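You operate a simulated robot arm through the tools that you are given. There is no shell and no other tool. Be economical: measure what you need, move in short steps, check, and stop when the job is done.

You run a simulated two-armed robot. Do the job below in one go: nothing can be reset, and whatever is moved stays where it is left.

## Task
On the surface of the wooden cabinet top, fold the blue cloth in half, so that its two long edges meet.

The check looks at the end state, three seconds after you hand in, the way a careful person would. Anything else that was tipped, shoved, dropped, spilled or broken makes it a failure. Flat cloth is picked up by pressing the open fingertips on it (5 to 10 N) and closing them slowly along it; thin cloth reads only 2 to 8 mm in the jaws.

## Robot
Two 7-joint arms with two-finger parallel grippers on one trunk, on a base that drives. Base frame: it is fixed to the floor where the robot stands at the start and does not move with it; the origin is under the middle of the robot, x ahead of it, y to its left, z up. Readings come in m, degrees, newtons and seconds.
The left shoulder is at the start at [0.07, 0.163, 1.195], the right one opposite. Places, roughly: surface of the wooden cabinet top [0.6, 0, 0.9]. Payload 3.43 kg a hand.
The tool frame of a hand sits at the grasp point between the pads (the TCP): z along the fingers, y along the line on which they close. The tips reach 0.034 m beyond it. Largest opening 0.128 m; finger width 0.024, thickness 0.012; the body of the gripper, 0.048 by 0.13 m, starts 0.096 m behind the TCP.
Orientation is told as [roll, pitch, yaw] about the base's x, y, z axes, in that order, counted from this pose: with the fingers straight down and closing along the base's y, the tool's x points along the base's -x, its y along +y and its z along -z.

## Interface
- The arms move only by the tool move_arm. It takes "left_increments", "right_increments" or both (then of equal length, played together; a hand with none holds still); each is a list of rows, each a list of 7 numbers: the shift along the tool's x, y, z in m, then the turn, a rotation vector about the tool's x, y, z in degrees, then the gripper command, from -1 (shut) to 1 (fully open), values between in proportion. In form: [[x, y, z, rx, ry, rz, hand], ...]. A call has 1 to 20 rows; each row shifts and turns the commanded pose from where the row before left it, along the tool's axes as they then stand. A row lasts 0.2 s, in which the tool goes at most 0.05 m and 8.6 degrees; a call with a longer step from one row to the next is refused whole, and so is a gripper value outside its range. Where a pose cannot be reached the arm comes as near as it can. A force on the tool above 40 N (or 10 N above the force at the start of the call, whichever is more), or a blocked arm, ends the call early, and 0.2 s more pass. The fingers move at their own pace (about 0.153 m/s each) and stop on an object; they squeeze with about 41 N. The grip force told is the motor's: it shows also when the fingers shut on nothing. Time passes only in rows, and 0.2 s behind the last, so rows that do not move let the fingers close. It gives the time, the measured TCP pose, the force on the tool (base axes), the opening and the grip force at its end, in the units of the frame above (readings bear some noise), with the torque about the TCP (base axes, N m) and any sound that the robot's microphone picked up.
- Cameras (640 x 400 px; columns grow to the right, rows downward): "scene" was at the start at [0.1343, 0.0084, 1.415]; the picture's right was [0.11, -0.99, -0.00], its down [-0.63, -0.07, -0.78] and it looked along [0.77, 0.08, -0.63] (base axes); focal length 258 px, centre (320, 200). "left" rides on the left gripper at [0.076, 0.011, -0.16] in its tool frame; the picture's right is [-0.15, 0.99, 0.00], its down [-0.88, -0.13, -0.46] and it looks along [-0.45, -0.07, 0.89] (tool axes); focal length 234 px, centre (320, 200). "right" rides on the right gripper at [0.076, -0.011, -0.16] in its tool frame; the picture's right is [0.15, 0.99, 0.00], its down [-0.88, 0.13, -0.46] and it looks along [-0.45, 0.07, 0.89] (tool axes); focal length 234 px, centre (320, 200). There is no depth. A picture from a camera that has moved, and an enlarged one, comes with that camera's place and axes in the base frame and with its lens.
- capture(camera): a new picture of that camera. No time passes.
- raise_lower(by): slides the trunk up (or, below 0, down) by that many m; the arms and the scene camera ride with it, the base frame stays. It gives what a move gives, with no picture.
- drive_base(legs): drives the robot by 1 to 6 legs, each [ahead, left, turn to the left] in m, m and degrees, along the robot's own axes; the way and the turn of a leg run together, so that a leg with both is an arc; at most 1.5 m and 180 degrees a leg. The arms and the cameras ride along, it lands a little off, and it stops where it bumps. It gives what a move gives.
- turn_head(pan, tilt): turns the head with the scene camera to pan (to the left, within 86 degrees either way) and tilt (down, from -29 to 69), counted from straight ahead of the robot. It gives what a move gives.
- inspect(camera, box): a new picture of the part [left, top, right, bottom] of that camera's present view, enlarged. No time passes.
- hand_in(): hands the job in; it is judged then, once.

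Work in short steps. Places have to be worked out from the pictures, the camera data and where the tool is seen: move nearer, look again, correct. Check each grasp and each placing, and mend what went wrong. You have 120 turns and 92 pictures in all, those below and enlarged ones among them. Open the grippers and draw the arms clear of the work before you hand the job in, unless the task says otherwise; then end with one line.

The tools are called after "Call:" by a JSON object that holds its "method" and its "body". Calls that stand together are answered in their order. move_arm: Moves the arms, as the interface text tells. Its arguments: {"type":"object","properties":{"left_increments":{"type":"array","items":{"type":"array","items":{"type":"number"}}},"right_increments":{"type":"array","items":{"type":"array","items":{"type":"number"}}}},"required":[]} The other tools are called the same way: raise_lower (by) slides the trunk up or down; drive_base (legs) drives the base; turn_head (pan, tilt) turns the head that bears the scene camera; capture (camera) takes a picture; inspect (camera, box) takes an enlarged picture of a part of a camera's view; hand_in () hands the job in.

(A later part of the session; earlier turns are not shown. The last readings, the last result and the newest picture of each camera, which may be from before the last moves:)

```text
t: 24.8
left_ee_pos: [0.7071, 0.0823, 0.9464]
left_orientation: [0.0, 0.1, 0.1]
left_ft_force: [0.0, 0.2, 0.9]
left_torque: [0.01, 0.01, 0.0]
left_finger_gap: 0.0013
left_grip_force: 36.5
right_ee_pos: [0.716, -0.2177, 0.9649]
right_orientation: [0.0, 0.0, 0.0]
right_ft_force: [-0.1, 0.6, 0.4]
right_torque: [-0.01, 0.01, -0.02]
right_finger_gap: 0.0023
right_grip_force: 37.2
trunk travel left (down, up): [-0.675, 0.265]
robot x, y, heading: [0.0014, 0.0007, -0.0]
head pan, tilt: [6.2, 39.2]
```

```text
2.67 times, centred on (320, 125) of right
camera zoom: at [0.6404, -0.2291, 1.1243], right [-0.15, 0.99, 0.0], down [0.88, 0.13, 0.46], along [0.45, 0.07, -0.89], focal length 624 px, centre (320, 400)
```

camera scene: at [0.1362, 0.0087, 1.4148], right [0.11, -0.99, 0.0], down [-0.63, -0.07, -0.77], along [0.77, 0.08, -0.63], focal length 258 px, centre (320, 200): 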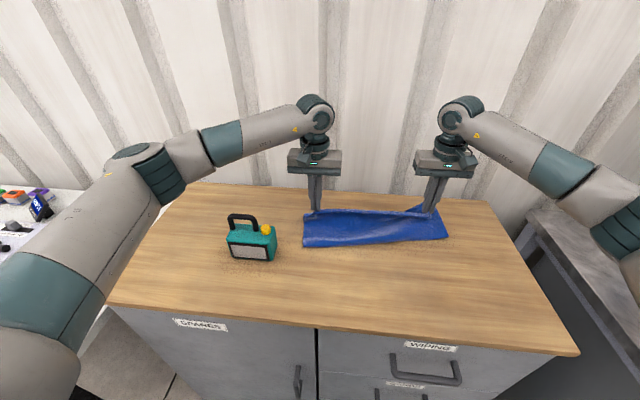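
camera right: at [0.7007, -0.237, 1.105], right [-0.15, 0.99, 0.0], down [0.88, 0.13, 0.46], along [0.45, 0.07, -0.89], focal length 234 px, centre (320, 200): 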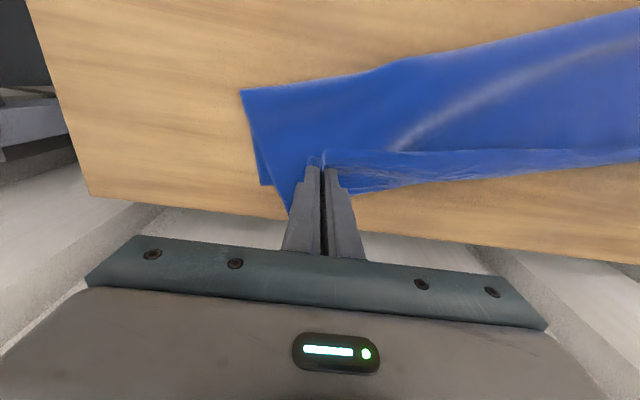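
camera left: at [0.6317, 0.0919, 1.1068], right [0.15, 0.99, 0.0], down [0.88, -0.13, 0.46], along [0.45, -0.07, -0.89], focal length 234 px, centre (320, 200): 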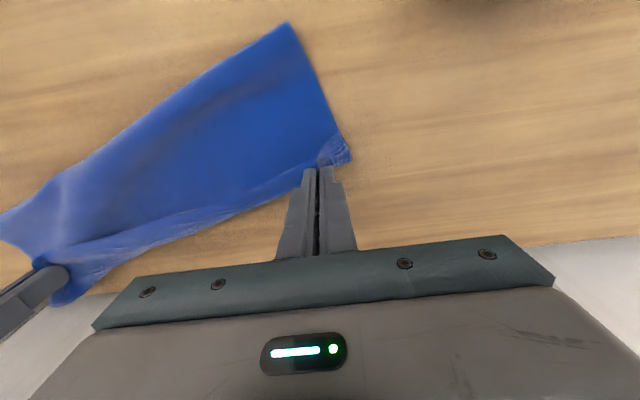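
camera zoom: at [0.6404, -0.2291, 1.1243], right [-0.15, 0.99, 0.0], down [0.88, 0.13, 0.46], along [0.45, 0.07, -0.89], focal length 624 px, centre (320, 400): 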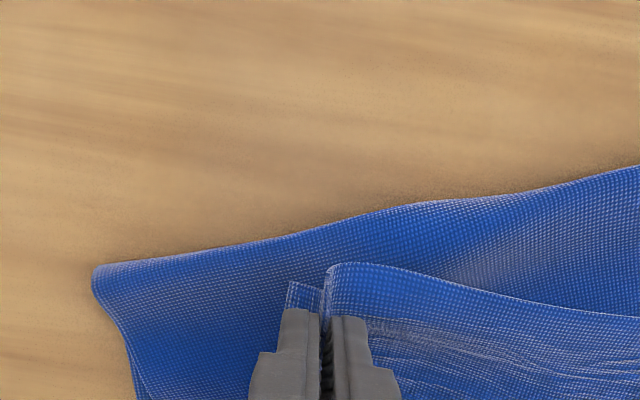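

The pinch ridge holds the edge pointing back toward the robot, so the top layer makes an S-loop instead of folding over. I'll carry the edge back over its starting place, which also straightens the cloth, and regrip with the fingers closing along x so the cloth can hinge.

Call:
{"method": "move_arm", "body": {"left_increments": [[0.02, 0, -0.02, 0, 0, 0, -1], [0.02, 0, -0.02, 0, 0, 0, -1], [0.022, 0, -0.015, 0, 0, 0, -1], [0.022, 0, -0.005, 0, 0, 0, -1], [0.022, 0, 0, 0, 0, 0, -1], [0.022, 0, 0, 0, 0, 0, -1], [0.022, 0, 0.01, 0, 0, 0, -1], [0.022, 0, 0.01, 0, 0, 0, -1], [0.022, 0, 0.01, 0, 0, 0, -1], [0.02, 0, 0.01, 0, 0, 0, -1], [0.02, 0, 0.01, 0, 0, 0, -1], [0.02, 0, 0.008, 0, 0, 0, -1]], "right_increments": [[0.02, 0, -0.015, 0, 0, 0, -1], [0.02, 0, -0.015, 0, 0, 0, -1], [0.021, 0, -0.01, 0, 0, 0, -1], [0.021, 0, -0.005, 0, 0, 0, -1], [0.021, 0, 0, 0, 0, 0, -1], [0.021, 0, 0, 0, 0, 0, -1], [0.021, 0, 0.01, 0, 0, 0, -1], [0.021, 0, 0.01, 0, 0, 0, -1], [0.021, 0, 0.01, 0, 0, 0, -1], [0.02, 0, 0.01, 0, 0, 0, -1], [0.019, 0, 0.01, 0, 0, 0, -1], [0.017, 0, 0.008, 0, 0, 0, -1]]}}

Call:
{"method": "capture", "body": {"camera": "scene"}}

```text
t: 27.4
left_ee_pos: [0.4515, 0.0795, 0.9476]
left_orientation: [0.0, 0.0, 0.1]
left_ft_force: [-0.5, 0.1, -0.3]
left_torque: [0.02, 0.02, 0.03]
left_finger_gap: 0.0016
left_grip_force: 36.1
right_ee_pos: [0.4717, -0.2196, 0.9531]
right_orientation: [0.0, -0.1, 0.0]
right_ft_force: [-0.1, 0.0, -0.3]
right_torque: [0.0, 0.0, 0.0]
right_finger_gap: 0.0027
right_grip_force: 36.5
trunk travel left (down, up): [-0.675, 0.265]
robot x, y, heading: [-0.0038, 0.0003, -0.1]
head pan, tilt: [6.2, 39.2]
```

```text
59 pictures are left
camera scene: at [0.1338, 0.0081, 1.4151], right [0.11, -0.99, 0.0], down [-0.63, -0.07, -0.78], along [0.77, 0.08, -0.63], focal length 258 px, centre (320, 200)
```

scene: 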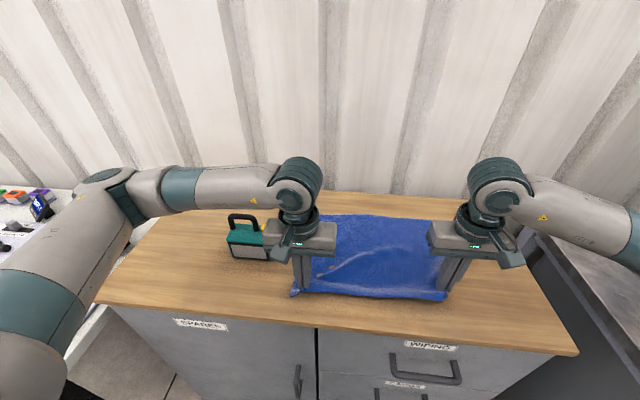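

The cloth is back near its start. I'll pull it gently flat, lower to the surface and release by opening moderately, which also spreads the gathers.

Call:
{"method": "move_arm", "body": {"left_increments": [[0.003, 0.002, 0.008, 0, 0, 0, -1], [0.003, 0.002, 0.008, 0, 0, 0, -1], [0.003, 0.002, 0.009, 0, 0, 0, -1], [0, 0, 0.003, 0, 0, 0, -1], [0, 0, 0, 0, 0, 0, -0.9], [0, 0, 0, 0, 0, 0, -0.75], [0, 0, 0, 0, 0, 0, -0.6], [0, 0, 0, 0, 0, 0, -0.45], [0, 0, -0.01, 0, 0, 0, -0.45], [0, 0, -0.02, 0, 0, 0, -0.45], [0, 0, -0.03, 0, 0, 0, -0.45], [0, 0, -0.03, 0, 0, 0, -0.45], [0, 0, -0.03, 0, 0, 0, -0.45]], "right_increments": [[0.003, -0.002, 0.009, 0, 0, 0, -1], [0.003, -0.002, 0.01, 0, 0, 0, -1], [0.003, -0.002, 0.01, 0, 0, 0, -1], [0, 0, 0.003, 0, 0, 0, -1], [0, 0, 0, 0, 0, 0, -0.9], [0, 0, 0, 0, 0, 0, -0.75], [0, 0, 0, 0, 0, 0, -0.6], [0, 0, 0, 0, 0, 0, -0.45], [0, 0, -0.01, 0, 0, 0, -0.45], [0, 0, -0.02, 0, 0, 0, -0.45], [0, 0, -0.03, 0, 0, 0, -0.45], [0, 0, -0.03, 0, 0, 0, -0.45], [0, 0, -0.03, 0, 0, 0, -0.45]]}}

Call:
{"method": "inspect", "body": {"camera": "scene", "box": [260, 190, 500, 340]}}

Call:
{"method": "capture", "body": {"camera": "left"}}

Call:
{"method": "capture", "body": {"camera": "right"}}

```text
t: 30.2
left_ee_pos: [0.4442, 0.0879, 1.0408]
left_orientation: [0.0, -0.1, 0.1]
left_ft_force: [0.4, -0.3, -0.4]
left_torque: [-0.02, -0.04, 0.01]
left_finger_gap: 0.0351
left_grip_force: 0.1
right_ee_pos: [0.465, -0.2237, 1.0449]
right_orientation: [-0.1, 0.1, -0.1]
right_ft_force: [0.4, -0.2, 0.2]
right_torque: [-0.01, 0.0, -0.01]
right_finger_gap: 0.035
right_grip_force: 0.0
trunk travel left (down, up): [-0.675, 0.265]
robot x, y, heading: [-0.0019, 0.0029, 0.3]
head pan, tilt: [6.2, 39.2]
```

```text
2.67 times, centred on (380, 265) of scene
camera zoom: at [0.1339, 0.0087, 1.4149], right [0.11, -0.99, 0.0], down [-0.63, -0.07, -0.78], along [0.77, 0.08, -0.63], focal length 687 px, centre (160, 27)
```

zoom: 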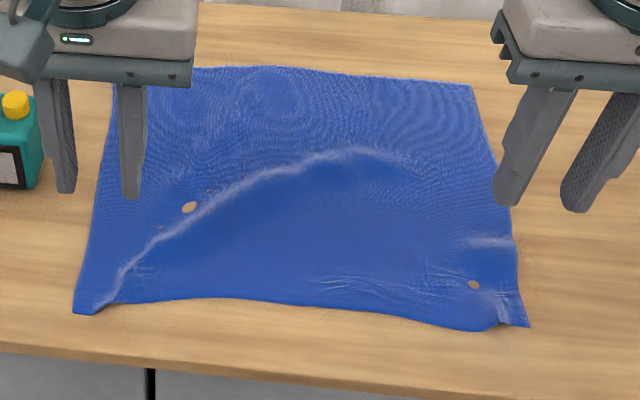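

```text
57 pictures are left
camera left: at [0.3677, 0.0981, 1.2014], right [0.15, 0.99, 0.0], down [0.88, -0.13, 0.46], along [0.45, -0.07, -0.89], focal length 234 px, centre (320, 200)
```

left: 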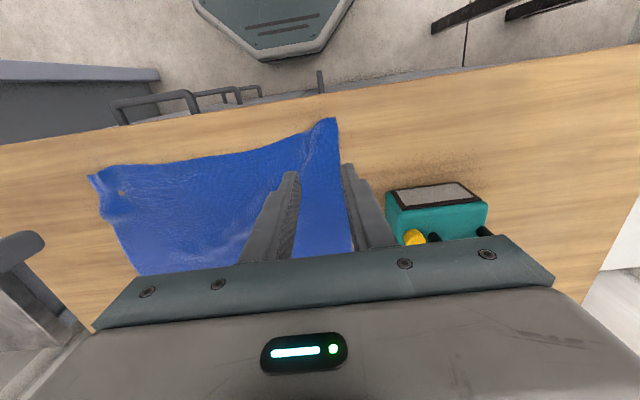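

```text
56 pictures are left
camera right: at [0.3893, -0.2356, 1.2035], right [-0.15, 0.99, 0.0], down [0.88, 0.13, 0.46], along [0.45, 0.07, -0.89], focal length 234 px, centre (320, 200)
```

right: 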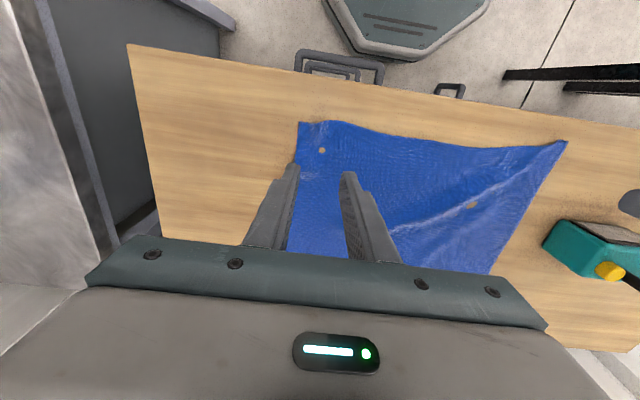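

The cloth lies nearly flat again. The edge needs the fingers to tip over with it, which is natural going far to near with the fingers tilting forward. I'll test whether a ~60° tilt is reachable above the near edge.

Call:
{"method": "move_arm", "body": {"left_increments": [[0, 0, 0, 0, -8.5, 0, -0.5], [0, 0, 0, 0, -8.5, 0, -0.5], [0, 0, 0, 0, -8.5, 0, -0.5], [0, 0, 0, 0, -8.5, 0, -0.5], [0, 0, 0, 0, -8.5, 0, -0.5], [0, 0, 0, 0, -8.5, 0, -0.5], [0, 0, 0, 0, -8.5, 0, -0.5], [0, 0, 0, 0, 0, 0, -0.5]], "right_increments": [[0, 0, 0, 0, -8.5, 0, -0.5], [0, 0, 0, 0, -8.5, 0, -0.5], [0, 0, 0, 0, -8.5, 0, -0.5], [0, 0, 0, 0, -8.5, 0, -0.5], [0, 0, 0, 0, -8.5, 0, -0.5], [0, 0, 0, 0, -8.5, 0, -0.5], [0, 0, 0, 0, -8.5, 0, -0.5], [0, 0, 0, 0, 0, 0, -0.5]]}}

Call:
{"method": "capture", "body": {"camera": "scene"}}

```text
t: 32.0
left_ee_pos: [0.51, 0.0386, 1.0438]
left_orientation: [-0.1, -59.6, 0.2]
left_ft_force: [0.4, -0.1, 0.4]
left_torque: [-0.02, -0.01, -0.02]
left_finger_gap: 0.032
left_grip_force: 0.0
left hand out of reach, approached as far as the arm can: row 4, 5, 6, 7
right_ee_pos: [0.5842, -0.2162, 1.0559]
right_orientation: [-0.2, -59.5, 0.2]
right_ft_force: [-0.8, 0.5, 0.7]
right_torque: [0.02, -0.02, -0.04]
right_finger_gap: 0.032
right_grip_force: 0.1
right hand out of reach, approached as far as the arm can: row 3, 4, 5, 6, 7
trunk travel left (down, up): [-0.675, 0.265]
robot x, y, heading: [0.0021, 0.0015, -0.1]
head pan, tilt: [6.2, 39.2]
```

```text
55 pictures are left
camera scene: at [0.1343, 0.0097, 1.415], right [0.11, -0.99, 0.0], down [-0.63, -0.07, -0.78], along [0.77, 0.08, -0.63], focal length 258 px, centre (320, 200)
```

scene: 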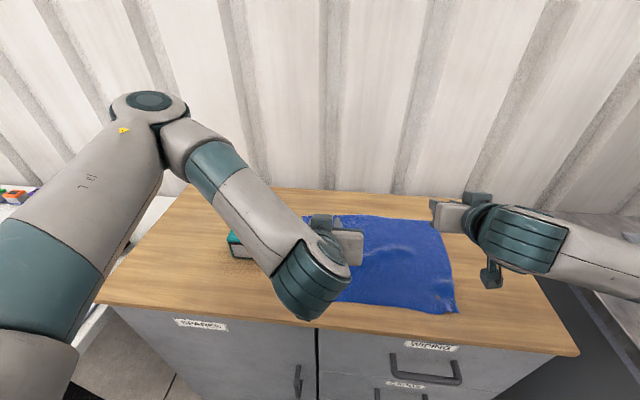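

A 60° tilt only works at least ~0.6 m ahead of the robot, but driving the base back during the fold provides that. I'll restore the vertical hands and move toward the far corners.

Call:
{"method": "move_arm", "body": {"left_increments": [[0, 0, 0, 0, 8.5, 0, -0.5], [0, 0, 0, 0, 8.5, 0, -0.5], [0, 0, 0, 0, 8.5, 0, -0.5], [0, 0, 0, 0, 8.5, 0, -0.5], [0, 0, 0, 0, 8.5, 0, -0.5], [0, 0, 0, 0, 8.5, 0, -0.5], [0, 0, 0, 0, 8.5, 0, -0.5], [0, 0, 0, 0, 0, 0, -0.5]], "right_increments": [[0, 0, 0, 0, 8.5, 0, -0.5], [0, 0, 0, 0, 8.5, 0, -0.5], [0, 0, 0, 0, 8.5, 0, -0.5], [0, 0, 0, 0, 8.5, 0, -0.5], [0, 0, 0, 0, 8.5, 0, -0.5], [0, 0, 0, 0, 8.5, 0, -0.5], [0, 0, 0, 0, 8.5, 0, -0.5], [0, 0, 0, 0, 0, 0, -0.5]]}}

```text
t: 33.8
left_ee_pos: [0.5091, 0.0373, 1.0447]
left_orientation: [-0.1, 0.1, -0.1]
left_ft_force: [0.9, 0.1, 0.9]
left_torque: [-0.01, -0.06, 0.0]
left_finger_gap: 0.032
left_grip_force: 0.0
right_ee_pos: [0.5837, -0.2162, 1.0558]
right_orientation: [0.0, 0.0, 0.1]
right_ft_force: [0.4, 0.7, -0.1]
right_torque: [0.03, -0.05, 0.0]
right_finger_gap: 0.0322
right_grip_force: 0.1
trunk travel left (down, up): [-0.675, 0.265]
robot x, y, heading: [0.0014, -0.0012, -0.1]
head pan, tilt: [6.2, 39.2]
```

Hands are vertical again. I'll hover both over the far corners, estimated at about (0.685, 0.11) and (0.72, −0.275), and look.

Call:
{"method": "move_arm", "body": {"left_increments": [[-0.04, 0.011, 0, 0, 0, 0, -0.5], [-0.04, 0.012, 0, 0, 0, 0, -0.5], [-0.04, 0.012, 0.02, 0, 0, 0, -0.5], [-0.03, 0.012, 0.02, 0, 0, 0, -0.5], [0, 0, 0.02, 0, 0, 0, -0.5]], "right_increments": [[-0.03, -0.005, 0, 0, 0, 0, -0.5], [-0.03, -0.005, 0, 0, 0, 0, -0.5], [-0.03, -0.005, 0.02, 0, 0, 0, -0.5], [-0.025, -0.004, 0.025, 0, 0, 0, -0.5], [0, 0, 0.025, 0, 0, 0, -0.5]]}}

Call:
{"method": "capture", "body": {"camera": "left"}}

Call:
{"method": "capture", "body": {"camera": "right"}}

Call:
{"method": "inspect", "body": {"camera": "scene", "box": [260, 170, 500, 320]}}

```text
t: 35.0
left_ee_pos: [0.6587, 0.0835, 0.9865]
left_orientation: [0.0, 0.0, 0.0]
left_ft_force: [0.9, 0.2, -0.5]
left_torque: [0.03, 0.01, -0.02]
left_finger_gap: 0.0319
left_grip_force: 0.0
right_ee_pos: [0.7, -0.2362, 0.9836]
right_orientation: [0.0, 0.1, 0.0]
right_ft_force: [0.7, 0.3, 0.4]
right_torque: [-0.02, -0.05, 0.02]
right_finger_gap: 0.0319
right_grip_force: 0.0
trunk travel left (down, up): [-0.675, 0.265]
robot x, y, heading: [-0.0022, 0.0002, -0.3]
head pan, tilt: [6.2, 39.2]
```

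```text
54 pictures are left
camera left: at [0.5824, 0.0947, 1.1462], right [0.15, 0.99, 0.0], down [0.88, -0.13, 0.46], along [0.45, -0.07, -0.89], focal length 234 px, centre (320, 200)
```

left: 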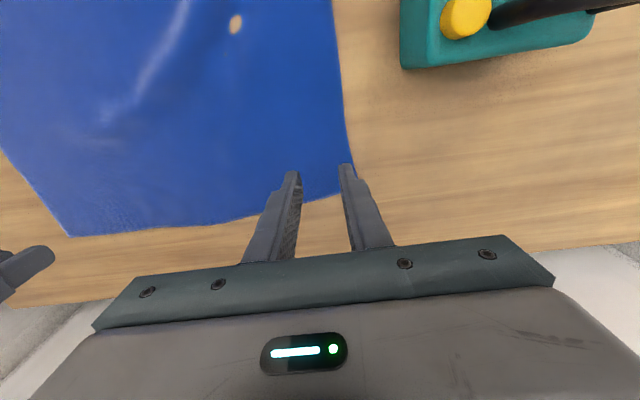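

```text
53 pictures are left
camera right: at [0.6248, -0.2472, 1.1429], right [-0.15, 0.99, 0.0], down [0.88, 0.13, 0.46], along [0.45, 0.07, -0.89], focal length 234 px, centre (320, 200)
```

right: 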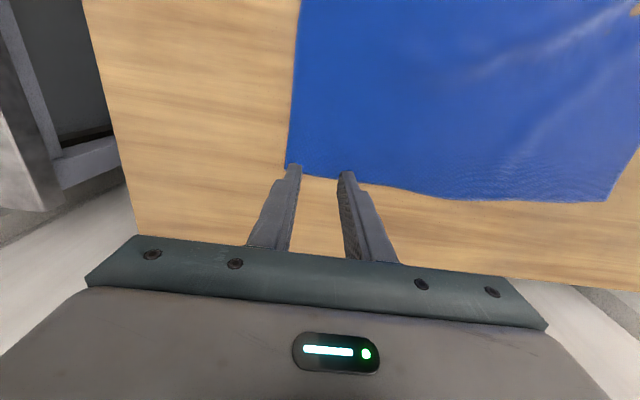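

```text
2.67 times, centred on (380, 245) of scene
camera zoom: at [0.1341, 0.0081, 1.4151], right [0.11, -0.99, 0.0], down [-0.63, -0.07, -0.78], along [0.77, 0.08, -0.63], focal length 687 px, centre (160, 80)
```

zoom: 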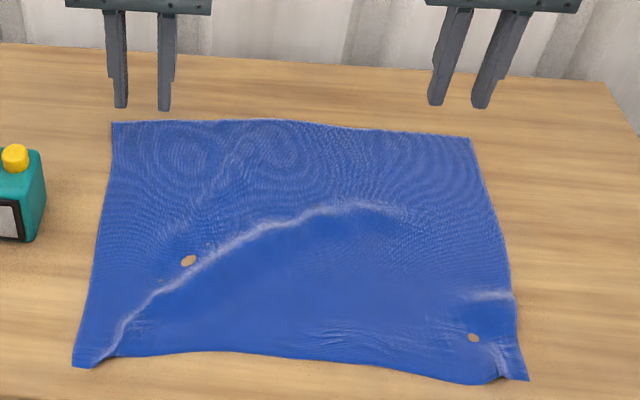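

Far-edge grip spots are about (0.69, 0.083) and (0.714, −0.233). I'll first back the base up 0.11 m so the tilted end pose near the front will be reachable.

Call:
{"method": "drive_base", "body": {"legs": [[-0.11, 0, 0]]}}

```text
t: 36.2
left_ee_pos: [0.5497, 0.0847, 0.9858]
left_orientation: [0.0, 0.0, 0.1]
left_ft_force: [-1.0, 0.3, 0.1]
left_torque: [0.01, 0.01, 0.03]
left_finger_gap: 0.0321
left_grip_force: 0.1
right_ee_pos: [0.5925, -0.2344, 0.9837]
right_orientation: [0.0, 0.1, 0.0]
right_ft_force: [-1.3, -0.6, 0.6]
right_torque: [-0.01, -0.02, 0.01]
right_finger_gap: 0.032
right_grip_force: 0.1
trunk travel left (down, up): [-0.675, 0.265]
robot x, y, heading: [-0.1076, 0.0006, 0.2]
head pan, tilt: [6.2, 39.2]
```

Now I'll reach out to the grip spots, tips about 1 cm above the cloth.

Call:
{"method": "move_arm", "body": {"left_increments": [[-0.04, 0, 0, 0, 0, 0, -0.5], [-0.04, 0, 0, 0, 0, 0, -0.5], [-0.04, 0, 0.01, 0, 0, 0, -0.5], [-0.02, -0.001, 0.015, 0, 0, 0, -0.5], [0, 0, 0.015, 0, 0, 0, -0.5], [0, 0, 0.013, 0, 0, 0, -0.5]], "right_increments": [[-0.035, 0, 0, 0, 0, 0, -0.5], [-0.035, 0, 0, 0, 0, 0, -0.5], [-0.035, 0, 0.01, 0, 0, 0, -0.5], [-0.017, 0.001, 0.015, 0, 0, 0, -0.5], [0, 0, 0.015, 0, 0, 0, -0.5], [0, 0, 0.012, 0, 0, 0, -0.5]]}}

Call:
{"method": "inspect", "body": {"camera": "left", "box": [200, 100, 440, 250]}}

Call:
{"method": "inspect", "body": {"camera": "right", "box": [200, 100, 440, 250]}}

```text
t: 37.6
left_ee_pos: [0.6897, 0.0839, 0.9322]
left_orientation: [-0.1, 0.1, 0.0]
left_ft_force: [0.9, -0.2, -0.7]
left_torque: [0.02, 0.03, 0.02]
left_finger_gap: 0.0317
left_grip_force: 0.0
right_ee_pos: [0.7155, -0.2311, 0.9314]
right_orientation: [-0.1, 0.2, 0.1]
right_ft_force: [-0.5, -0.6, -0.4]
right_torque: [-0.02, 0.01, 0.0]
right_finger_gap: 0.0318
right_grip_force: 0.0
trunk travel left (down, up): [-0.675, 0.265]
robot x, y, heading: [-0.108, -0.0003, 0.1]
head pan, tilt: [6.2, 39.2]
```

```text
2.67 times, centred on (320, 175) of left
camera zoom: at [0.6135, 0.0948, 1.0916], right [0.14, 0.99, 0.0], down [0.88, -0.13, 0.45], along [0.45, -0.07, -0.89], focal length 624 px, centre (320, 267)
```

zoom: 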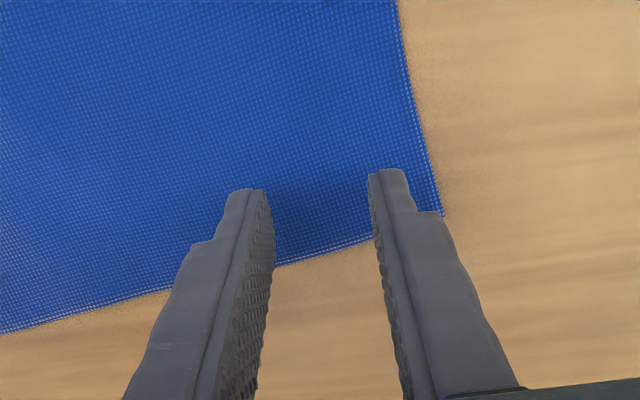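

```text
2.67 times, centred on (320, 175) of right
camera zoom: at [0.641, -0.2427, 1.0906], right [-0.15, 0.99, 0.0], down [0.88, 0.13, 0.45], along [0.45, 0.07, -0.89], focal length 624 px, centre (320, 267)
```

zoom: 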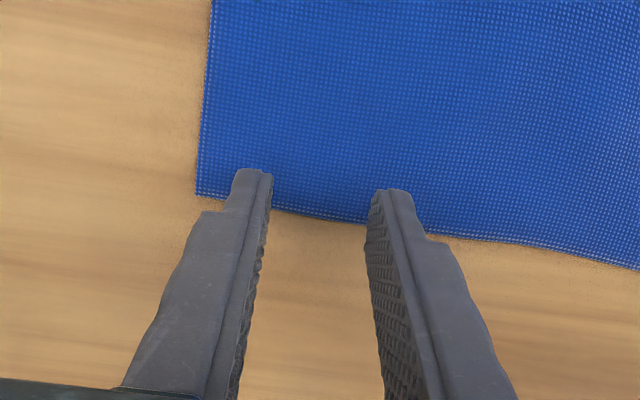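

Left is well placed; the right fingertips are right at the edge, so I'll shift it 8 mm inward. Then I'll descend to light contact.

Call:
{"method": "move_arm", "body": {"left_increments": [[0, 0, 0.006, 0, 0, 0, -0.5], [0, 0, 0.005, 0, 0, 0, -0.5], [0, 0, 0.003, 0, 0, 0, -0.5], [0, 0, 0.001, 0, 0, 0, -0.5], [0, 0, 0, 0, 0, 0, -0.5]], "right_increments": [[0.008, 0, 0.006, 0, 0, 0, -0.5], [0, 0, 0.005, 0, 0, 0, -0.5], [0, 0, 0.003, 0, 0, 0, -0.5], [0, 0, 0, 0, 0, 0, -0.5], [0, 0, 0, 0, 0, 0, -0.5]]}}

```text
t: 38.8
left_ee_pos: [0.6881, 0.0833, 0.9188]
left_orientation: [0.1, -0.1, 0.2]
left_ft_force: [0.1, -0.7, 0.0]
left_torque: [0.0, 0.02, 0.02]
left_finger_gap: 0.0317
left_grip_force: 0.1
right_ee_pos: [0.705, -0.2318, 0.9186]
right_orientation: [0.0, 0.0, 0.1]
right_ft_force: [0.3, -0.5, -0.6]
right_torque: [-0.02, 0.01, -0.01]
right_finger_gap: 0.0319
right_grip_force: 0.1
trunk travel left (down, up): [-0.675, 0.265]
robot x, y, heading: [-0.1135, -0.0029, 0.0]
head pan, tilt: [6.2, 39.2]
```

Not touching yet; I'll go down 2 mm more on both.

Call:
{"method": "move_arm", "body": {"left_increments": [[0, 0, 0.001, 0, 0, 0, -0.5], [0, 0, 0.0012, 0, 0, 0, -0.5], [0, 0, 0, 0, 0, 0, -0.5]], "right_increments": [[0, 0, 0.001, 0, 0, 0, -0.5], [0, 0, 0.0012, 0, 0, 0, -0.5], [0, 0, 0, 0, 0, 0, -0.5]]}}

```text
t: 39.6
left_ee_pos: [0.6889, 0.083, 0.9178]
left_orientation: [0.1, -0.1, 0.2]
left_ft_force: [1.2, 0.2, 5.4]
left_torque: [0.06, -0.04, 0.0]
left_finger_gap: 0.0319
left_grip_force: 0.1
right_ee_pos: [0.7047, -0.2321, 0.9186]
right_orientation: [0.0, -0.1, 0.2]
right_ft_force: [0.6, -0.5, 6.8]
right_torque: [0.01, -0.03, -0.01]
right_finger_gap: 0.032
right_grip_force: 0.0
trunk travel left (down, up): [-0.675, 0.265]
robot x, y, heading: [-0.1035, 0.0015, 0.0]
head pan, tilt: [6.2, 39.2]
```

Contact at 5–7 N. I'll press 0.8 mm more, as worked before, and close slowly halfway.

Call:
{"method": "move_arm", "body": {"left_increments": [[0, 0, 0.0009, 0, 0, 0, -0.5], [0, 0, 0, 0, 0, 0, -0.52], [0, 0, 0, 0, 0, 0, -0.54], [0, 0, 0, 0, 0, 0, -0.56], [0, 0, 0, 0, 0, 0, -0.58], [0, 0, 0, 0, 0, 0, -0.6], [0, 0, 0, 0, 0, 0, -0.62], [0, 0, 0, 0, 0, 0, -0.64], [0, 0, 0, 0, 0, 0, -0.66]], "right_increments": [[0, 0, 0.0008, 0, 0, 0, -0.5], [0, 0, 0, 0, 0, 0, -0.52], [0, 0, 0, 0, 0, 0, -0.54], [0, 0, 0, 0, 0, 0, -0.56], [0, 0, 0, 0, 0, 0, -0.58], [0, 0, 0, 0, 0, 0, -0.6], [0, 0, 0, 0, 0, 0, -0.62], [0, 0, 0, 0, 0, 0, -0.64], [0, 0, 0, 0, 0, 0, -0.66]]}}

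Call:
{"method": "inspect", "body": {"camera": "left", "box": [240, 120, 400, 220]}}

Call:
{"method": "inspect", "body": {"camera": "right", "box": [240, 120, 400, 220]}}

```text
t: 41.6
left_ee_pos: [0.6878, 0.0829, 0.917]
left_orientation: [0.0, -0.3, 0.2]
left_ft_force: [0.6, 0.3, 12.8]
left_torque: [0.07, -0.06, 0.01]
left_finger_gap: 0.0205
left_grip_force: 0.0
right_ee_pos: [0.7035, -0.232, 0.9178]
right_orientation: [0.0, -0.1, 0.1]
right_ft_force: [0.6, -0.6, 14.3]
right_torque: [-0.05, -0.06, -0.01]
right_finger_gap: 0.0208
right_grip_force: 0.0
trunk travel left (down, up): [-0.675, 0.265]
robot x, y, heading: [-0.1064, 0.0001, -0.2]
head pan, tilt: [6.2, 39.2]
```

```text
4.00 times, centred on (320, 170) of left
camera zoom: at [0.6118, 0.0942, 1.0773], right [0.14, 0.99, 0.0], down [0.88, -0.13, 0.46], along [0.45, -0.07, -0.89], focal length 937 px, centre (320, 320)
```

zoom: 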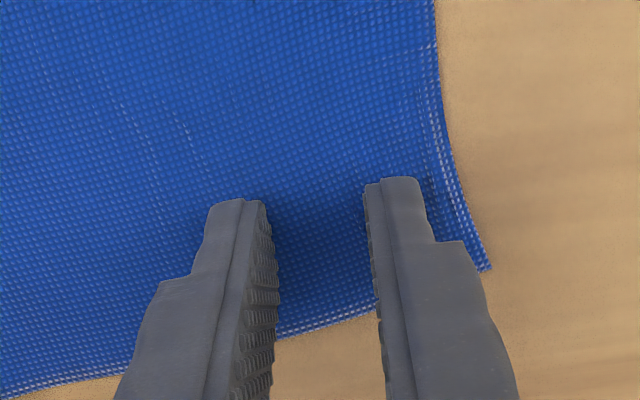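

```text
4.00 times, centred on (320, 170) of right
camera zoom: at [0.629, -0.2435, 1.0765], right [-0.15, 0.99, 0.0], down [0.88, 0.13, 0.46], along [0.45, 0.07, -0.89], focal length 937 px, centre (320, 320)
```

zoom: 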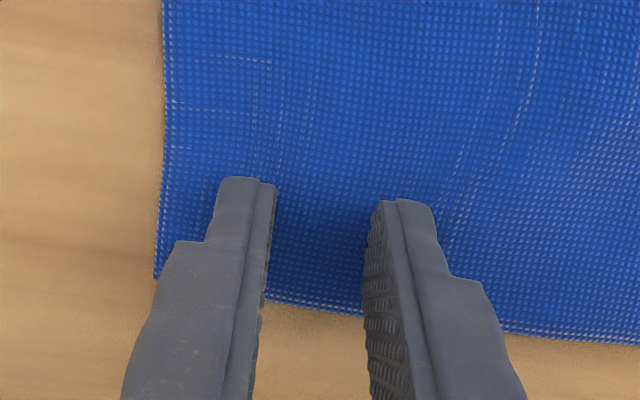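

There's little gathering at 13 N, and the earlier success came near 25 N. I'll lift, reopen, and press harder.

Call:
{"method": "move_arm", "body": {"left_increments": [[0, 0, -0.006, 0, 0, 0, -0.66], [0, 0, 0, 0, 0, 0, -0.45], [0, 0, 0.004, 0, 0, 0, -0.45], [0, 0, 0.0035, 0, 0, 0, -0.45], [0, 0, 0, 0, 0, 0, -0.45], [0, 0, 0, 0, 0, 0, -0.45]], "right_increments": [[0, 0, -0.006, 0, 0, 0, -0.66], [0, 0, 0, 0, 0, 0, -0.45], [0, 0, 0.004, 0, 0, 0, -0.45], [0, 0, 0.003, 0, 0, 0, -0.45], [0, 0, 0, 0, 0, 0, -0.45], [0, 0, 0, 0, 0, 0, -0.45]]}}

```text
t: 43.0
left_ee_pos: [0.6884, 0.0834, 0.9186]
left_orientation: [-0.1, -0.3, 0.2]
left_ft_force: [6.3, -0.4, 22.2]
left_torque: [0.15, -0.16, -0.01]
left_finger_gap: 0.0351
left_grip_force: 0.0
right_ee_pos: [0.7045, -0.2335, 0.9171]
right_orientation: [0.0, -0.3, 0.0]
right_ft_force: [4.9, 0.7, 19.5]
right_torque: [-0.05, -0.17, 0.0]
right_finger_gap: 0.0342
right_grip_force: 0.1
trunk travel left (down, up): [-0.675, 0.265]
robot x, y, heading: [-0.1073, 0.0005, -0.0]
head pan, tilt: [6.2, 39.2]
```

Both at about 20 N. I'll close slowly, adding a touch of press.

Call:
{"method": "move_arm", "body": {"left_increments": [[0, 0, 0.0003, 0, 0, 0, -0.48], [0, 0, 0, 0, 0, 0, -0.5], [0, 0, 0.0003, 0, 0, 0, -0.52], [0, 0, 0, 0, 0, 0, -0.54], [0, 0, 0, 0, 0, 0, -0.56], [0, 0, 0.0003, 0, 0, 0, -0.58], [0, 0, 0, 0, 0, 0, -0.6], [0, 0, 0, 0, 0, 0, -0.62], [0, 0, 0, 0, 0, 0, -0.64], [0, 0, 0, 0, 0, 0, -0.66]], "right_increments": [[0, 0, 0.0004, 0, 0, 0, -0.48], [0, 0, 0, 0, 0, 0, -0.5], [0, 0, 0.0003, 0, 0, 0, -0.52], [0, 0, 0, 0, 0, 0, -0.54], [0, 0, 0, 0, 0, 0, -0.56], [0, 0, 0.0003, 0, 0, 0, -0.58], [0, 0, 0, 0, 0, 0, -0.6], [0, 0, 0, 0, 0, 0, -0.62], [0, 0, 0, 0, 0, 0, -0.64], [0, 0, 0, 0, 0, 0, -0.66]]}}

Call:
{"method": "inspect", "body": {"camera": "left", "box": [240, 120, 400, 220]}}

Call:
{"method": "inspect", "body": {"camera": "right", "box": [240, 120, 400, 220]}}

```text
t: 45.2
left_ee_pos: [0.686, 0.0849, 0.9175]
left_orientation: [0.0, -0.3, 0.1]
left_ft_force: [-3.4, -1.6, 22.9]
left_torque: [0.0, 0.08, -0.03]
left_finger_gap: 0.0222
left_grip_force: 0.3
right_ee_pos: [0.7028, -0.2325, 0.9176]
right_orientation: [-0.1, -0.3, 0.0]
right_ft_force: [0.9, 1.5, 18.8]
right_torque: [0.01, -0.04, -0.01]
right_finger_gap: 0.0207
right_grip_force: 0.1
trunk travel left (down, up): [-0.675, 0.265]
robot x, y, heading: [-0.1053, 0.0008, 0.3]
head pan, tilt: [6.2, 39.2]
```

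```text
4.00 times, centred on (320, 170) of left
camera zoom: at [0.6101, 0.0959, 1.0771], right [0.14, 0.99, 0.0], down [0.88, -0.13, 0.46], along [0.46, -0.07, -0.89], focal length 937 px, centre (320, 320)
```

zoom: 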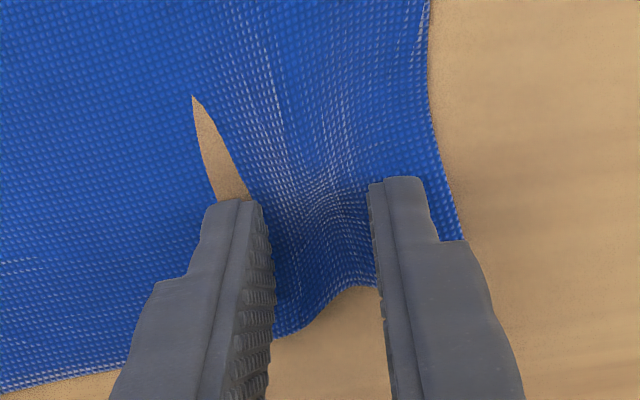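

```text
4.00 times, centred on (320, 170) of right
camera zoom: at [0.627, -0.2443, 1.0763], right [-0.15, 0.99, 0.0], down [0.88, 0.13, 0.46], along [0.46, 0.07, -0.89], focal length 937 px, centre (320, 320)
```

zoom: 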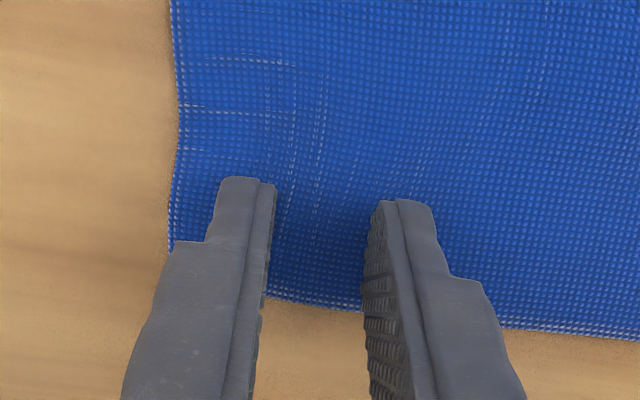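

Left gathers well, but the right slips. I'll finish closing the left while the right lifts, reopens and presses harder.

Call:
{"method": "move_arm", "body": {"left_increments": [[0, 0, 0, 0, 0, 0, -0.68], [0, 0, 0, 0, 0, 0, -0.7], [0, 0, 0, 0, 0, 0, -0.73], [0, 0, 0, 0, 0, 0, -0.76], [0, 0, 0, 0, 0, 0, -0.79], [0, 0, 0, 0, 0, 0, -0.82], [0, 0, 0, 0, 0, 0, -0.86], [0, 0, 0, 0, 0, 0, -0.9], [0, 0, 0, 0, 0, 0, -0.95], [0, 0, 0, 0, 0, 0, -1], [0, 0, 0, 0, 0, 0, -1]], "right_increments": [[0, 0, -0.006, 0, 0, 0, -0.66], [0, 0, 0, 0, 0, 0, -0.45], [0, 0, 0.004, 0, 0, 0, -0.45], [0, 0, 0.0015, 0, 0, 0, -0.45], [0, 0, 0.0012, 0, 0, 0, -0.45], [0, 0, 0, 0, 0, 0, -0.45], [0, 0, 0, 0, 0, 0, -0.45], [0, 0, 0, 0, 0, 0, -0.45], [0, 0, 0, 0, 0, 0, -0.45], [0, 0, 0, 0, 0, 0, -0.45], [0, 0, 0, 0, 0, 0, -0.45]]}}

```text
t: 47.6
left_ee_pos: [0.6869, 0.0836, 0.9169]
left_orientation: [0.0, -0.3, 0.2]
left_ft_force: [-0.3, -0.1, 20.9]
left_torque: [0.05, 0.03, -0.09]
left_finger_gap: 0.0023
left_grip_force: 37.5
right_ee_pos: [0.7042, -0.232, 0.9162]
right_orientation: [0.1, -0.4, 0.2]
right_ft_force: [3.5, -2.4, 27.0]
right_torque: [-0.27, -0.1, 0.09]
right_finger_gap: 0.036
right_grip_force: 0.7
trunk travel left (down, up): [-0.675, 0.265]
robot x, y, heading: [-0.1053, -0.0025, 0.1]
head pan, tilt: [6.2, 39.2]
```

Left has cloth (2.3 mm). Right presses at 27 N, so I'll close it slowly now.

Call:
{"method": "move_arm", "body": {"right_increments": [[0, 0, 0, 0, 0, 0, -0.47], [0, 0, 0, 0, 0, 0, -0.49], [0, 0, 0, 0, 0, 0, -0.51], [0, 0, 0.0002, 0, 0, 0, -0.53], [0, 0, 0, 0, 0, 0, -0.55], [0, 0, 0, 0, 0, 0, -0.57], [0, 0, 0.0002, 0, 0, 0, -0.59], [0, 0, 0, 0, 0, 0, -0.61], [0, 0, 0, 0, 0, 0, -0.63], [0, 0, 0, 0, 0, 0, -0.65]]}}

Call:
{"method": "inspect", "body": {"camera": "right", "box": [240, 120, 400, 220]}}

```text
t: 49.8
left_ee_pos: [0.6869, 0.0847, 0.9176]
left_orientation: [0.0, -0.3, 0.0]
left_ft_force: [0.0, -3.8, 15.6]
left_torque: [-0.1, 0.01, -0.12]
left_finger_gap: 0.0023
left_grip_force: 37.1
right_ee_pos: [0.7024, -0.234, 0.918]
right_orientation: [0.0, -0.4, 0.1]
right_ft_force: [1.4, 3.3, 29.5]
right_torque: [0.05, 0.0, 0.01]
right_finger_gap: 0.0216
right_grip_force: 0.0
trunk travel left (down, up): [-0.675, 0.265]
robot x, y, heading: [-0.1056, 0.003, 0.1]
head pan, tilt: [6.2, 39.2]
```

```text
4.00 times, centred on (320, 170) of right
camera zoom: at [0.6271, -0.2451, 1.0761], right [-0.15, 0.99, 0.0], down [0.88, 0.13, 0.46], along [0.46, 0.07, -0.89], focal length 937 px, centre (320, 320)
```

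zoom: 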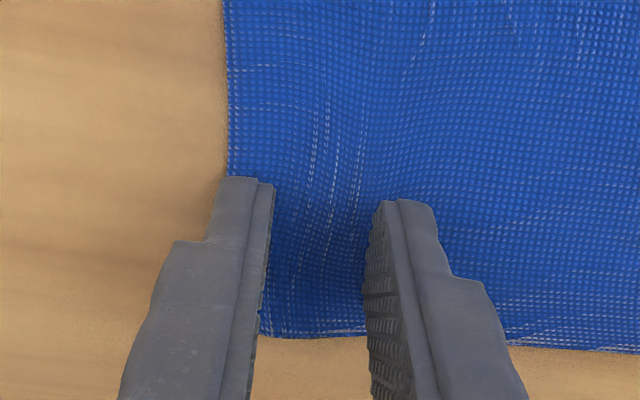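

A ridge is starting, though the outer finger is now at the side edge. I'll continue closing and check.

Call:
{"method": "move_arm", "body": {"right_increments": [[0, 0, 0.0002, 0, 0, 0, -0.67], [0, 0, 0, 0, 0, 0, -0.69], [0, 0, 0, 0, 0, 0, -0.71], [0, 0, 0, 0, 0, 0, -0.73], [0, 0, 0, 0, 0, 0, -0.75], [0, 0, 0, 0, 0, 0, -0.77], [0, 0, 0, 0, 0, 0, -0.8], [0, 0, 0, 0, 0, 0, -0.84], [0, 0, 0, 0, 0, 0, -0.88], [0, 0, 0, 0, 0, 0, -0.92], [0, 0, 0, 0, 0, 0, -0.96], [0, 0, 0, 0, 0, 0, -1], [0, 0, 0, 0, 0, 0, -1]]}}

Call:
{"method": "inspect", "body": {"camera": "right", "box": [240, 120, 400, 220]}}

Call:
{"method": "inspect", "body": {"camera": "left", "box": [240, 120, 400, 220]}}

```text
t: 52.6
left_ee_pos: [0.6872, 0.0856, 0.9179]
left_orientation: [-0.2, -0.3, 0.2]
left_ft_force: [0.2, -2.6, 12.3]
left_torque: [-0.08, 0.01, -0.12]
left_finger_gap: 0.0028
left_grip_force: 37.1
right_ee_pos: [0.7037, -0.2319, 0.919]
right_orientation: [-0.1, -0.4, 0.1]
right_ft_force: [0.0, 1.4, 32.2]
right_torque: [-0.09, 0.03, 0.11]
right_finger_gap: 0.0092
right_grip_force: 40.4
trunk travel left (down, up): [-0.675, 0.265]
robot x, y, heading: [-0.1072, -0.0011, 0.2]
head pan, tilt: [6.2, 39.2]
```

```text
4.00 times, centred on (320, 170) of right
camera zoom: at [0.6269, -0.2449, 1.0761], right [-0.15, 0.99, 0.0], down [0.88, 0.13, 0.46], along [0.46, 0.07, -0.89], focal length 937 px, centre (320, 320)
```

zoom: 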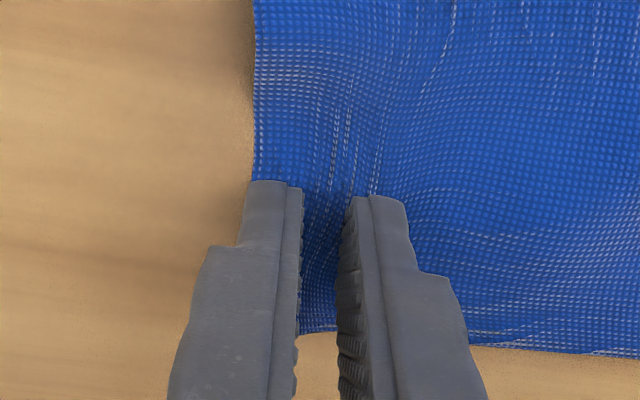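

```text
4.00 times, centred on (320, 170) of left
camera zoom: at [0.61, 0.0961, 1.0772], right [0.14, 0.99, 0.0], down [0.88, -0.13, 0.46], along [0.46, -0.07, -0.89], focal length 937 px, centre (320, 320)
```

zoom: 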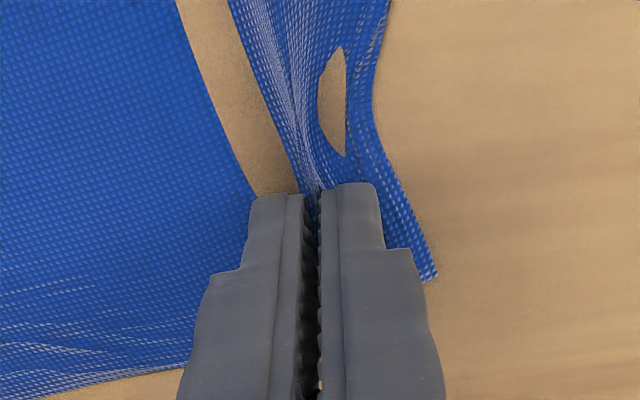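

Left is pinched; right stalled at 9 mm with 32 N pressing. I'll ease the pressure upward in small steps while keeping both shut, so the right can finish closing.

Call:
{"method": "move_arm", "body": {"left_increments": [[0, 0, -0.001, 0, 0, 0, -1], [0, 0, -0.001, 0, 0, 0, -1], [0, 0, 0, 0, 0, 0, -1], [0, 0, 0, 0, 0, 0, -1], [0, 0, 0, 0, 0, 0, -1]], "right_increments": [[0, 0, -0.0008, 0, 0, 0, -1], [0, 0, -0.0008, 0, 0, 0, -1], [0, 0, -0.0004, 0, 0, 0, -1], [0, 0, 0, 0, 0, 0, -1], [0, 0, 0, 0, 0, 0, -1]]}}

Call:
{"method": "inspect", "body": {"camera": "right", "box": [240, 120, 400, 220]}}

```text
t: 53.8
left_ee_pos: [0.6866, 0.0845, 0.9181]
left_orientation: [0.0, -0.2, 0.2]
left_ft_force: [0.3, -3.9, 1.4]
left_torque: [-0.14, 0.03, -0.14]
left_finger_gap: 0.0028
left_grip_force: 36.8
right_ee_pos: [0.7024, -0.2332, 0.9178]
right_orientation: [0.0, -0.3, 0.0]
right_ft_force: [-0.8, 0.6, 29.7]
right_torque: [-0.08, 0.01, 0.04]
right_finger_gap: 0.0091
right_grip_force: 40.6
trunk travel left (down, up): [-0.675, 0.265]
robot x, y, heading: [-0.1107, 0.0011, 0.3]
head pan, tilt: [6.2, 39.2]
```

```text
4.00 times, centred on (320, 170) of right
camera zoom: at [0.6273, -0.2447, 1.0763], right [-0.15, 0.99, 0.0], down [0.88, 0.13, 0.46], along [0.46, 0.07, -0.89], focal length 937 px, centre (320, 320)
```

zoom: 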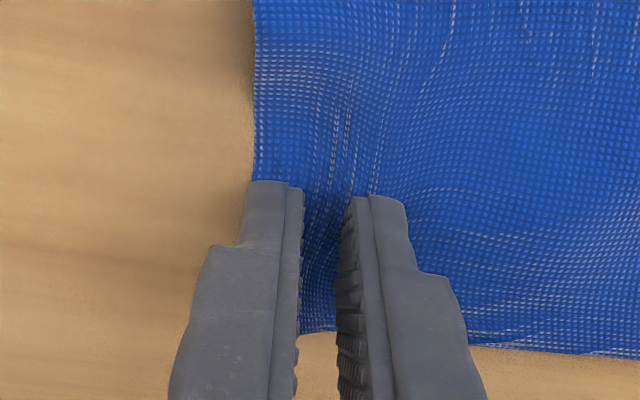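

Still pressing near 30 N on the right. I'll keep easing it up another 2–3 mm.

Call:
{"method": "move_arm", "body": {"right_increments": [[0, 0, -0.001, 0, 0, 0, -1], [0, 0, -0.001, 0, 0, 0, -1], [0, 0, 0, 0, 0, 0, -1], [0, 0, 0, 0, 0, 0, -1], [0, 0, 0, 0, 0, 0, -1]]}}

Call:
{"method": "inspect", "body": {"camera": "right", "box": [240, 120, 400, 220]}}

```text
t: 55.0
left_ee_pos: [0.6872, 0.0848, 0.9173]
left_orientation: [-0.1, -0.2, 0.1]
left_ft_force: [-0.7, -3.7, 2.5]
left_torque: [-0.15, 0.03, -0.1]
left_finger_gap: 0.0026
left_grip_force: 36.9
right_ee_pos: [0.7038, -0.2333, 0.9166]
right_orientation: [-0.1, -0.1, 0.2]
right_ft_force: [-3.6, 1.8, 20.8]
right_torque: [-0.01, 0.06, 0.04]
right_finger_gap: 0.0086
right_grip_force: 41.1
trunk travel left (down, up): [-0.675, 0.265]
robot x, y, heading: [-0.1108, -0.0004, 0.2]
head pan, tilt: [6.2, 39.2]
```

```text
4.00 times, centred on (320, 170) of right
camera zoom: at [0.6281, -0.2445, 1.0765], right [-0.15, 0.99, 0.0], down [0.88, 0.13, 0.46], along [0.45, 0.07, -0.89], focal length 937 px, centre (320, 320)
```

zoom: 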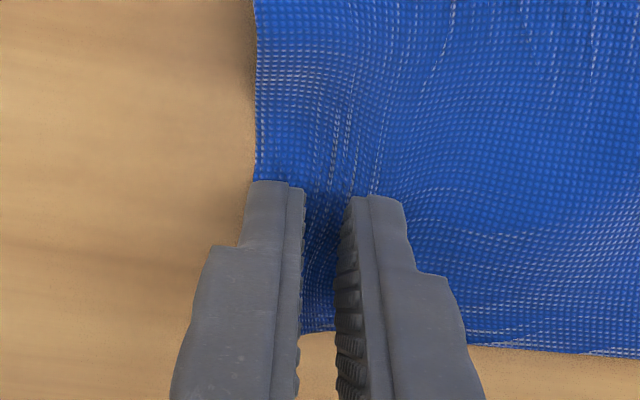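

The right grips at 41 N on something about 8.6 mm thick, a bunched ridge. I'll lift both 1.5 cm slowly and see if it holds.

Call:
{"method": "move_arm", "body": {"left_increments": [[0, -0.001, -0.003, 0, 0, 0, -1], [0, -0.001, -0.003, 0, 0, 0, -1], [0, -0.001, -0.004, 0, 0, 0, -1], [0, -0.001, -0.005, 0, 0, 0, -1], [0, 0, 0, 0, 0, 0, -1]], "right_increments": [[0, 0.001, -0.003, 0, 0, 0, -1], [0, 0.001, -0.003, 0, 0, 0, -1], [0, 0.001, -0.004, 0, 0, 0, -1], [0, 0.001, -0.005, 0, 0, 0, -1], [0, 0, 0, 0, 0, 0, -1]]}}

Call:
{"method": "inspect", "body": {"camera": "right", "box": [200, 95, 440, 245]}}

Call:
{"method": "inspect", "body": {"camera": "left", "box": [200, 95, 440, 245]}}

```text
t: 56.2
left_ee_pos: [0.6897, 0.0811, 0.9302]
left_orientation: [0.1, 0.0, 0.2]
left_ft_force: [0.1, -1.6, -0.7]
left_torque: [-0.02, -0.01, 0.02]
left_finger_gap: 0.0024
left_grip_force: 37.6
right_ee_pos: [0.7067, -0.2285, 0.9313]
right_orientation: [-0.1, 0.2, 0.1]
right_ft_force: [-0.3, 0.2, 0.8]
right_torque: [0.02, 0.02, 0.03]
right_finger_gap: 0.0016
right_grip_force: 36.5
trunk travel left (down, up): [-0.675, 0.265]
robot x, y, heading: [-0.1069, -0.0016, 0.3]
head pan, tilt: [6.2, 39.2]
```

```text
2.67 times, centred on (320, 170) of right
camera zoom: at [0.6322, -0.2406, 1.0898], right [-0.15, 0.99, 0.0], down [0.88, 0.13, 0.45], along [0.45, 0.07, -0.89], focal length 624 px, centre (320, 280)
```

zoom: 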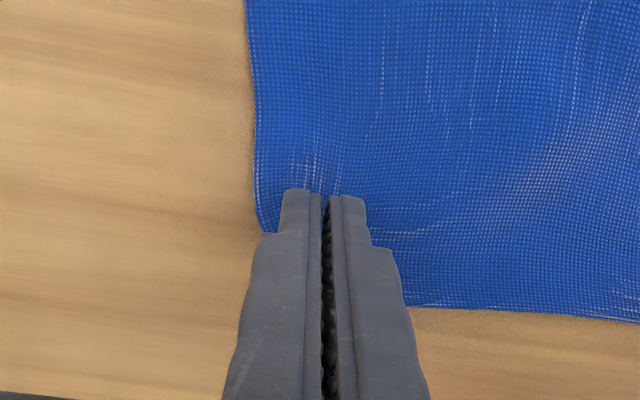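

```text
2.67 times, centred on (320, 170) of left
camera zoom: at [0.6145, 0.0916, 1.0897], right [0.14, 0.99, 0.0], down [0.88, -0.13, 0.46], along [0.45, -0.07, -0.89], focal length 624 px, centre (320, 280)
```

zoom: 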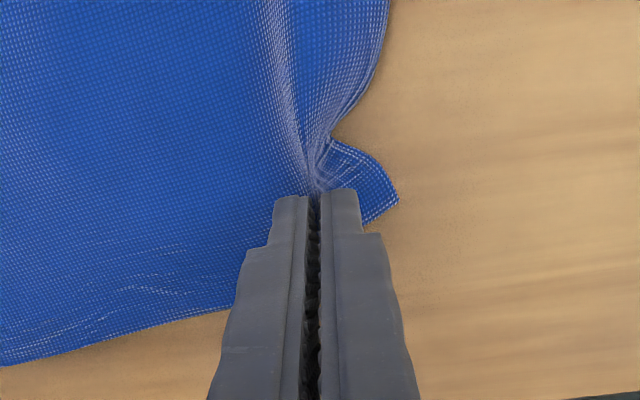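

Both hold cloth (2.4 and 1.6 mm). I'll lift and carry the far edge back over toward the robot, tilting the fingers forward on the way.

Call:
{"method": "move_arm", "body": {"left_increments": [[0.012, 0, -0.018, 0, 0, 0, -1], [0.015, 0, -0.018, 0, 0, 0, -1], [0.02, 0, -0.016, 0, 0, 0, -1], [0.02, 0, -0.01, 0, 0, 0, -1], [0.022, 0, -0.006, 0, 0, 0, -1], [0.024, 0, 0, 0, -8.5, 0, -1], [0.0237, 0, -0.0035, 0, -8.5, 0, -1], [0.023, 0, -0.007, 0, -8.5, 0, -1], [0.0217, 0, -0.0103, 0, -8.5, 0, -1], [0.0199, 0, -0.0134, 0, -8.5, 0, -1], [0.0177, 0, -0.0162, 0, -8.5, 0, -1], [0, 0, 0, 0, 0, 0, -1]], "right_increments": [[0.012, 0, -0.018, 0, 0, 0, -1], [0.015, 0, -0.018, 0, 0, 0, -1], [0.02, 0, -0.016, 0, 0, 0, -1], [0.02, 0, -0.01, 0, 0, 0, -1], [0.022, 0, -0.006, 0, 0, 0, -1], [0.024, 0, 0, 0, -8.5, 0, -1], [0.0237, 0, -0.0035, 0, -8.5, 0, -1], [0.023, 0, -0.007, 0, -8.5, 0, -1], [0.0217, 0, -0.0103, 0, -8.5, 0, -1], [0.0199, 0, -0.0134, 0, -8.5, 0, -1], [0.0177, 0, -0.0162, 0, -8.5, 0, -1], [0, 0, 0, 0, 0, 0, -1]]}}

Call:
{"method": "capture", "body": {"camera": "scene"}}

Call:
{"method": "capture", "body": {"camera": "left"}}

Call:
{"method": "capture", "body": {"camera": "right"}}

```text
t: 58.8
left_ee_pos: [0.4556, 0.0802, 0.9991]
left_orientation: [-0.1, -51.0, 0.4]
left_ft_force: [0.0, -1.4, -0.7]
left_torque: [0.0, 0.0, -0.05]
left_finger_gap: 0.0024
left_grip_force: 37.4
right_ee_pos: [0.4754, -0.2282, 0.9989]
right_orientation: [0.0, -51.0, 0.0]
right_ft_force: [-0.3, 0.0, -0.7]
right_torque: [-0.03, -0.01, 0.03]
right_finger_gap: 0.0017
right_grip_force: 36.5
trunk travel left (down, up): [-0.675, 0.265]
robot x, y, heading: [-0.1058, -0.0015, 0.1]
head pan, tilt: [6.2, 39.2]
```

```text
38 pictures are left
camera scene: at [0.0276, 0.0092, 1.4149], right [0.11, -0.99, 0.0], down [-0.63, -0.07, -0.77], along [0.77, 0.09, -0.63], focal length 258 px, centre (320, 200)
```

scene: 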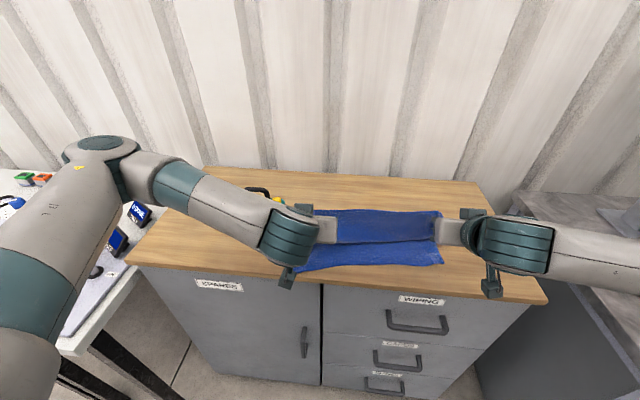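

```text
37 pictures are left
camera left: at [0.2845, 0.0906, 1.0397], right [0.09, 0.99, 0.11], down [0.2, -0.13, 0.97], along [0.98, -0.06, -0.21], focal length 234 px, centre (320, 200)
```

left: 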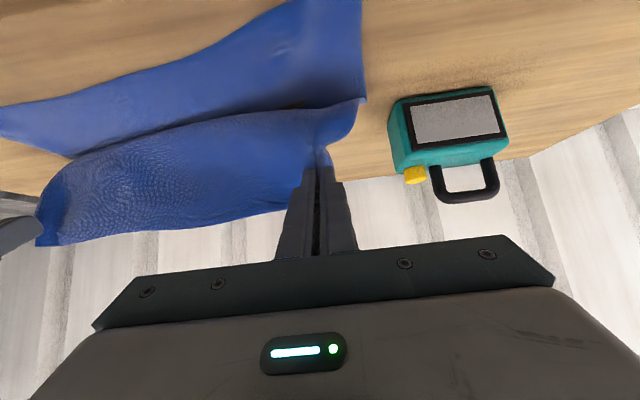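

```text
36 pictures are left
camera right: at [0.3041, -0.2397, 1.0401], right [-0.09, 0.99, -0.11], down [0.2, 0.13, 0.97], along [0.98, 0.07, -0.21], focal length 234 px, centre (320, 200)
```

right: 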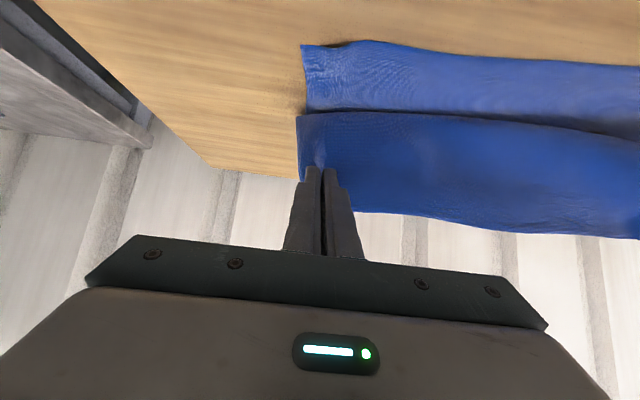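

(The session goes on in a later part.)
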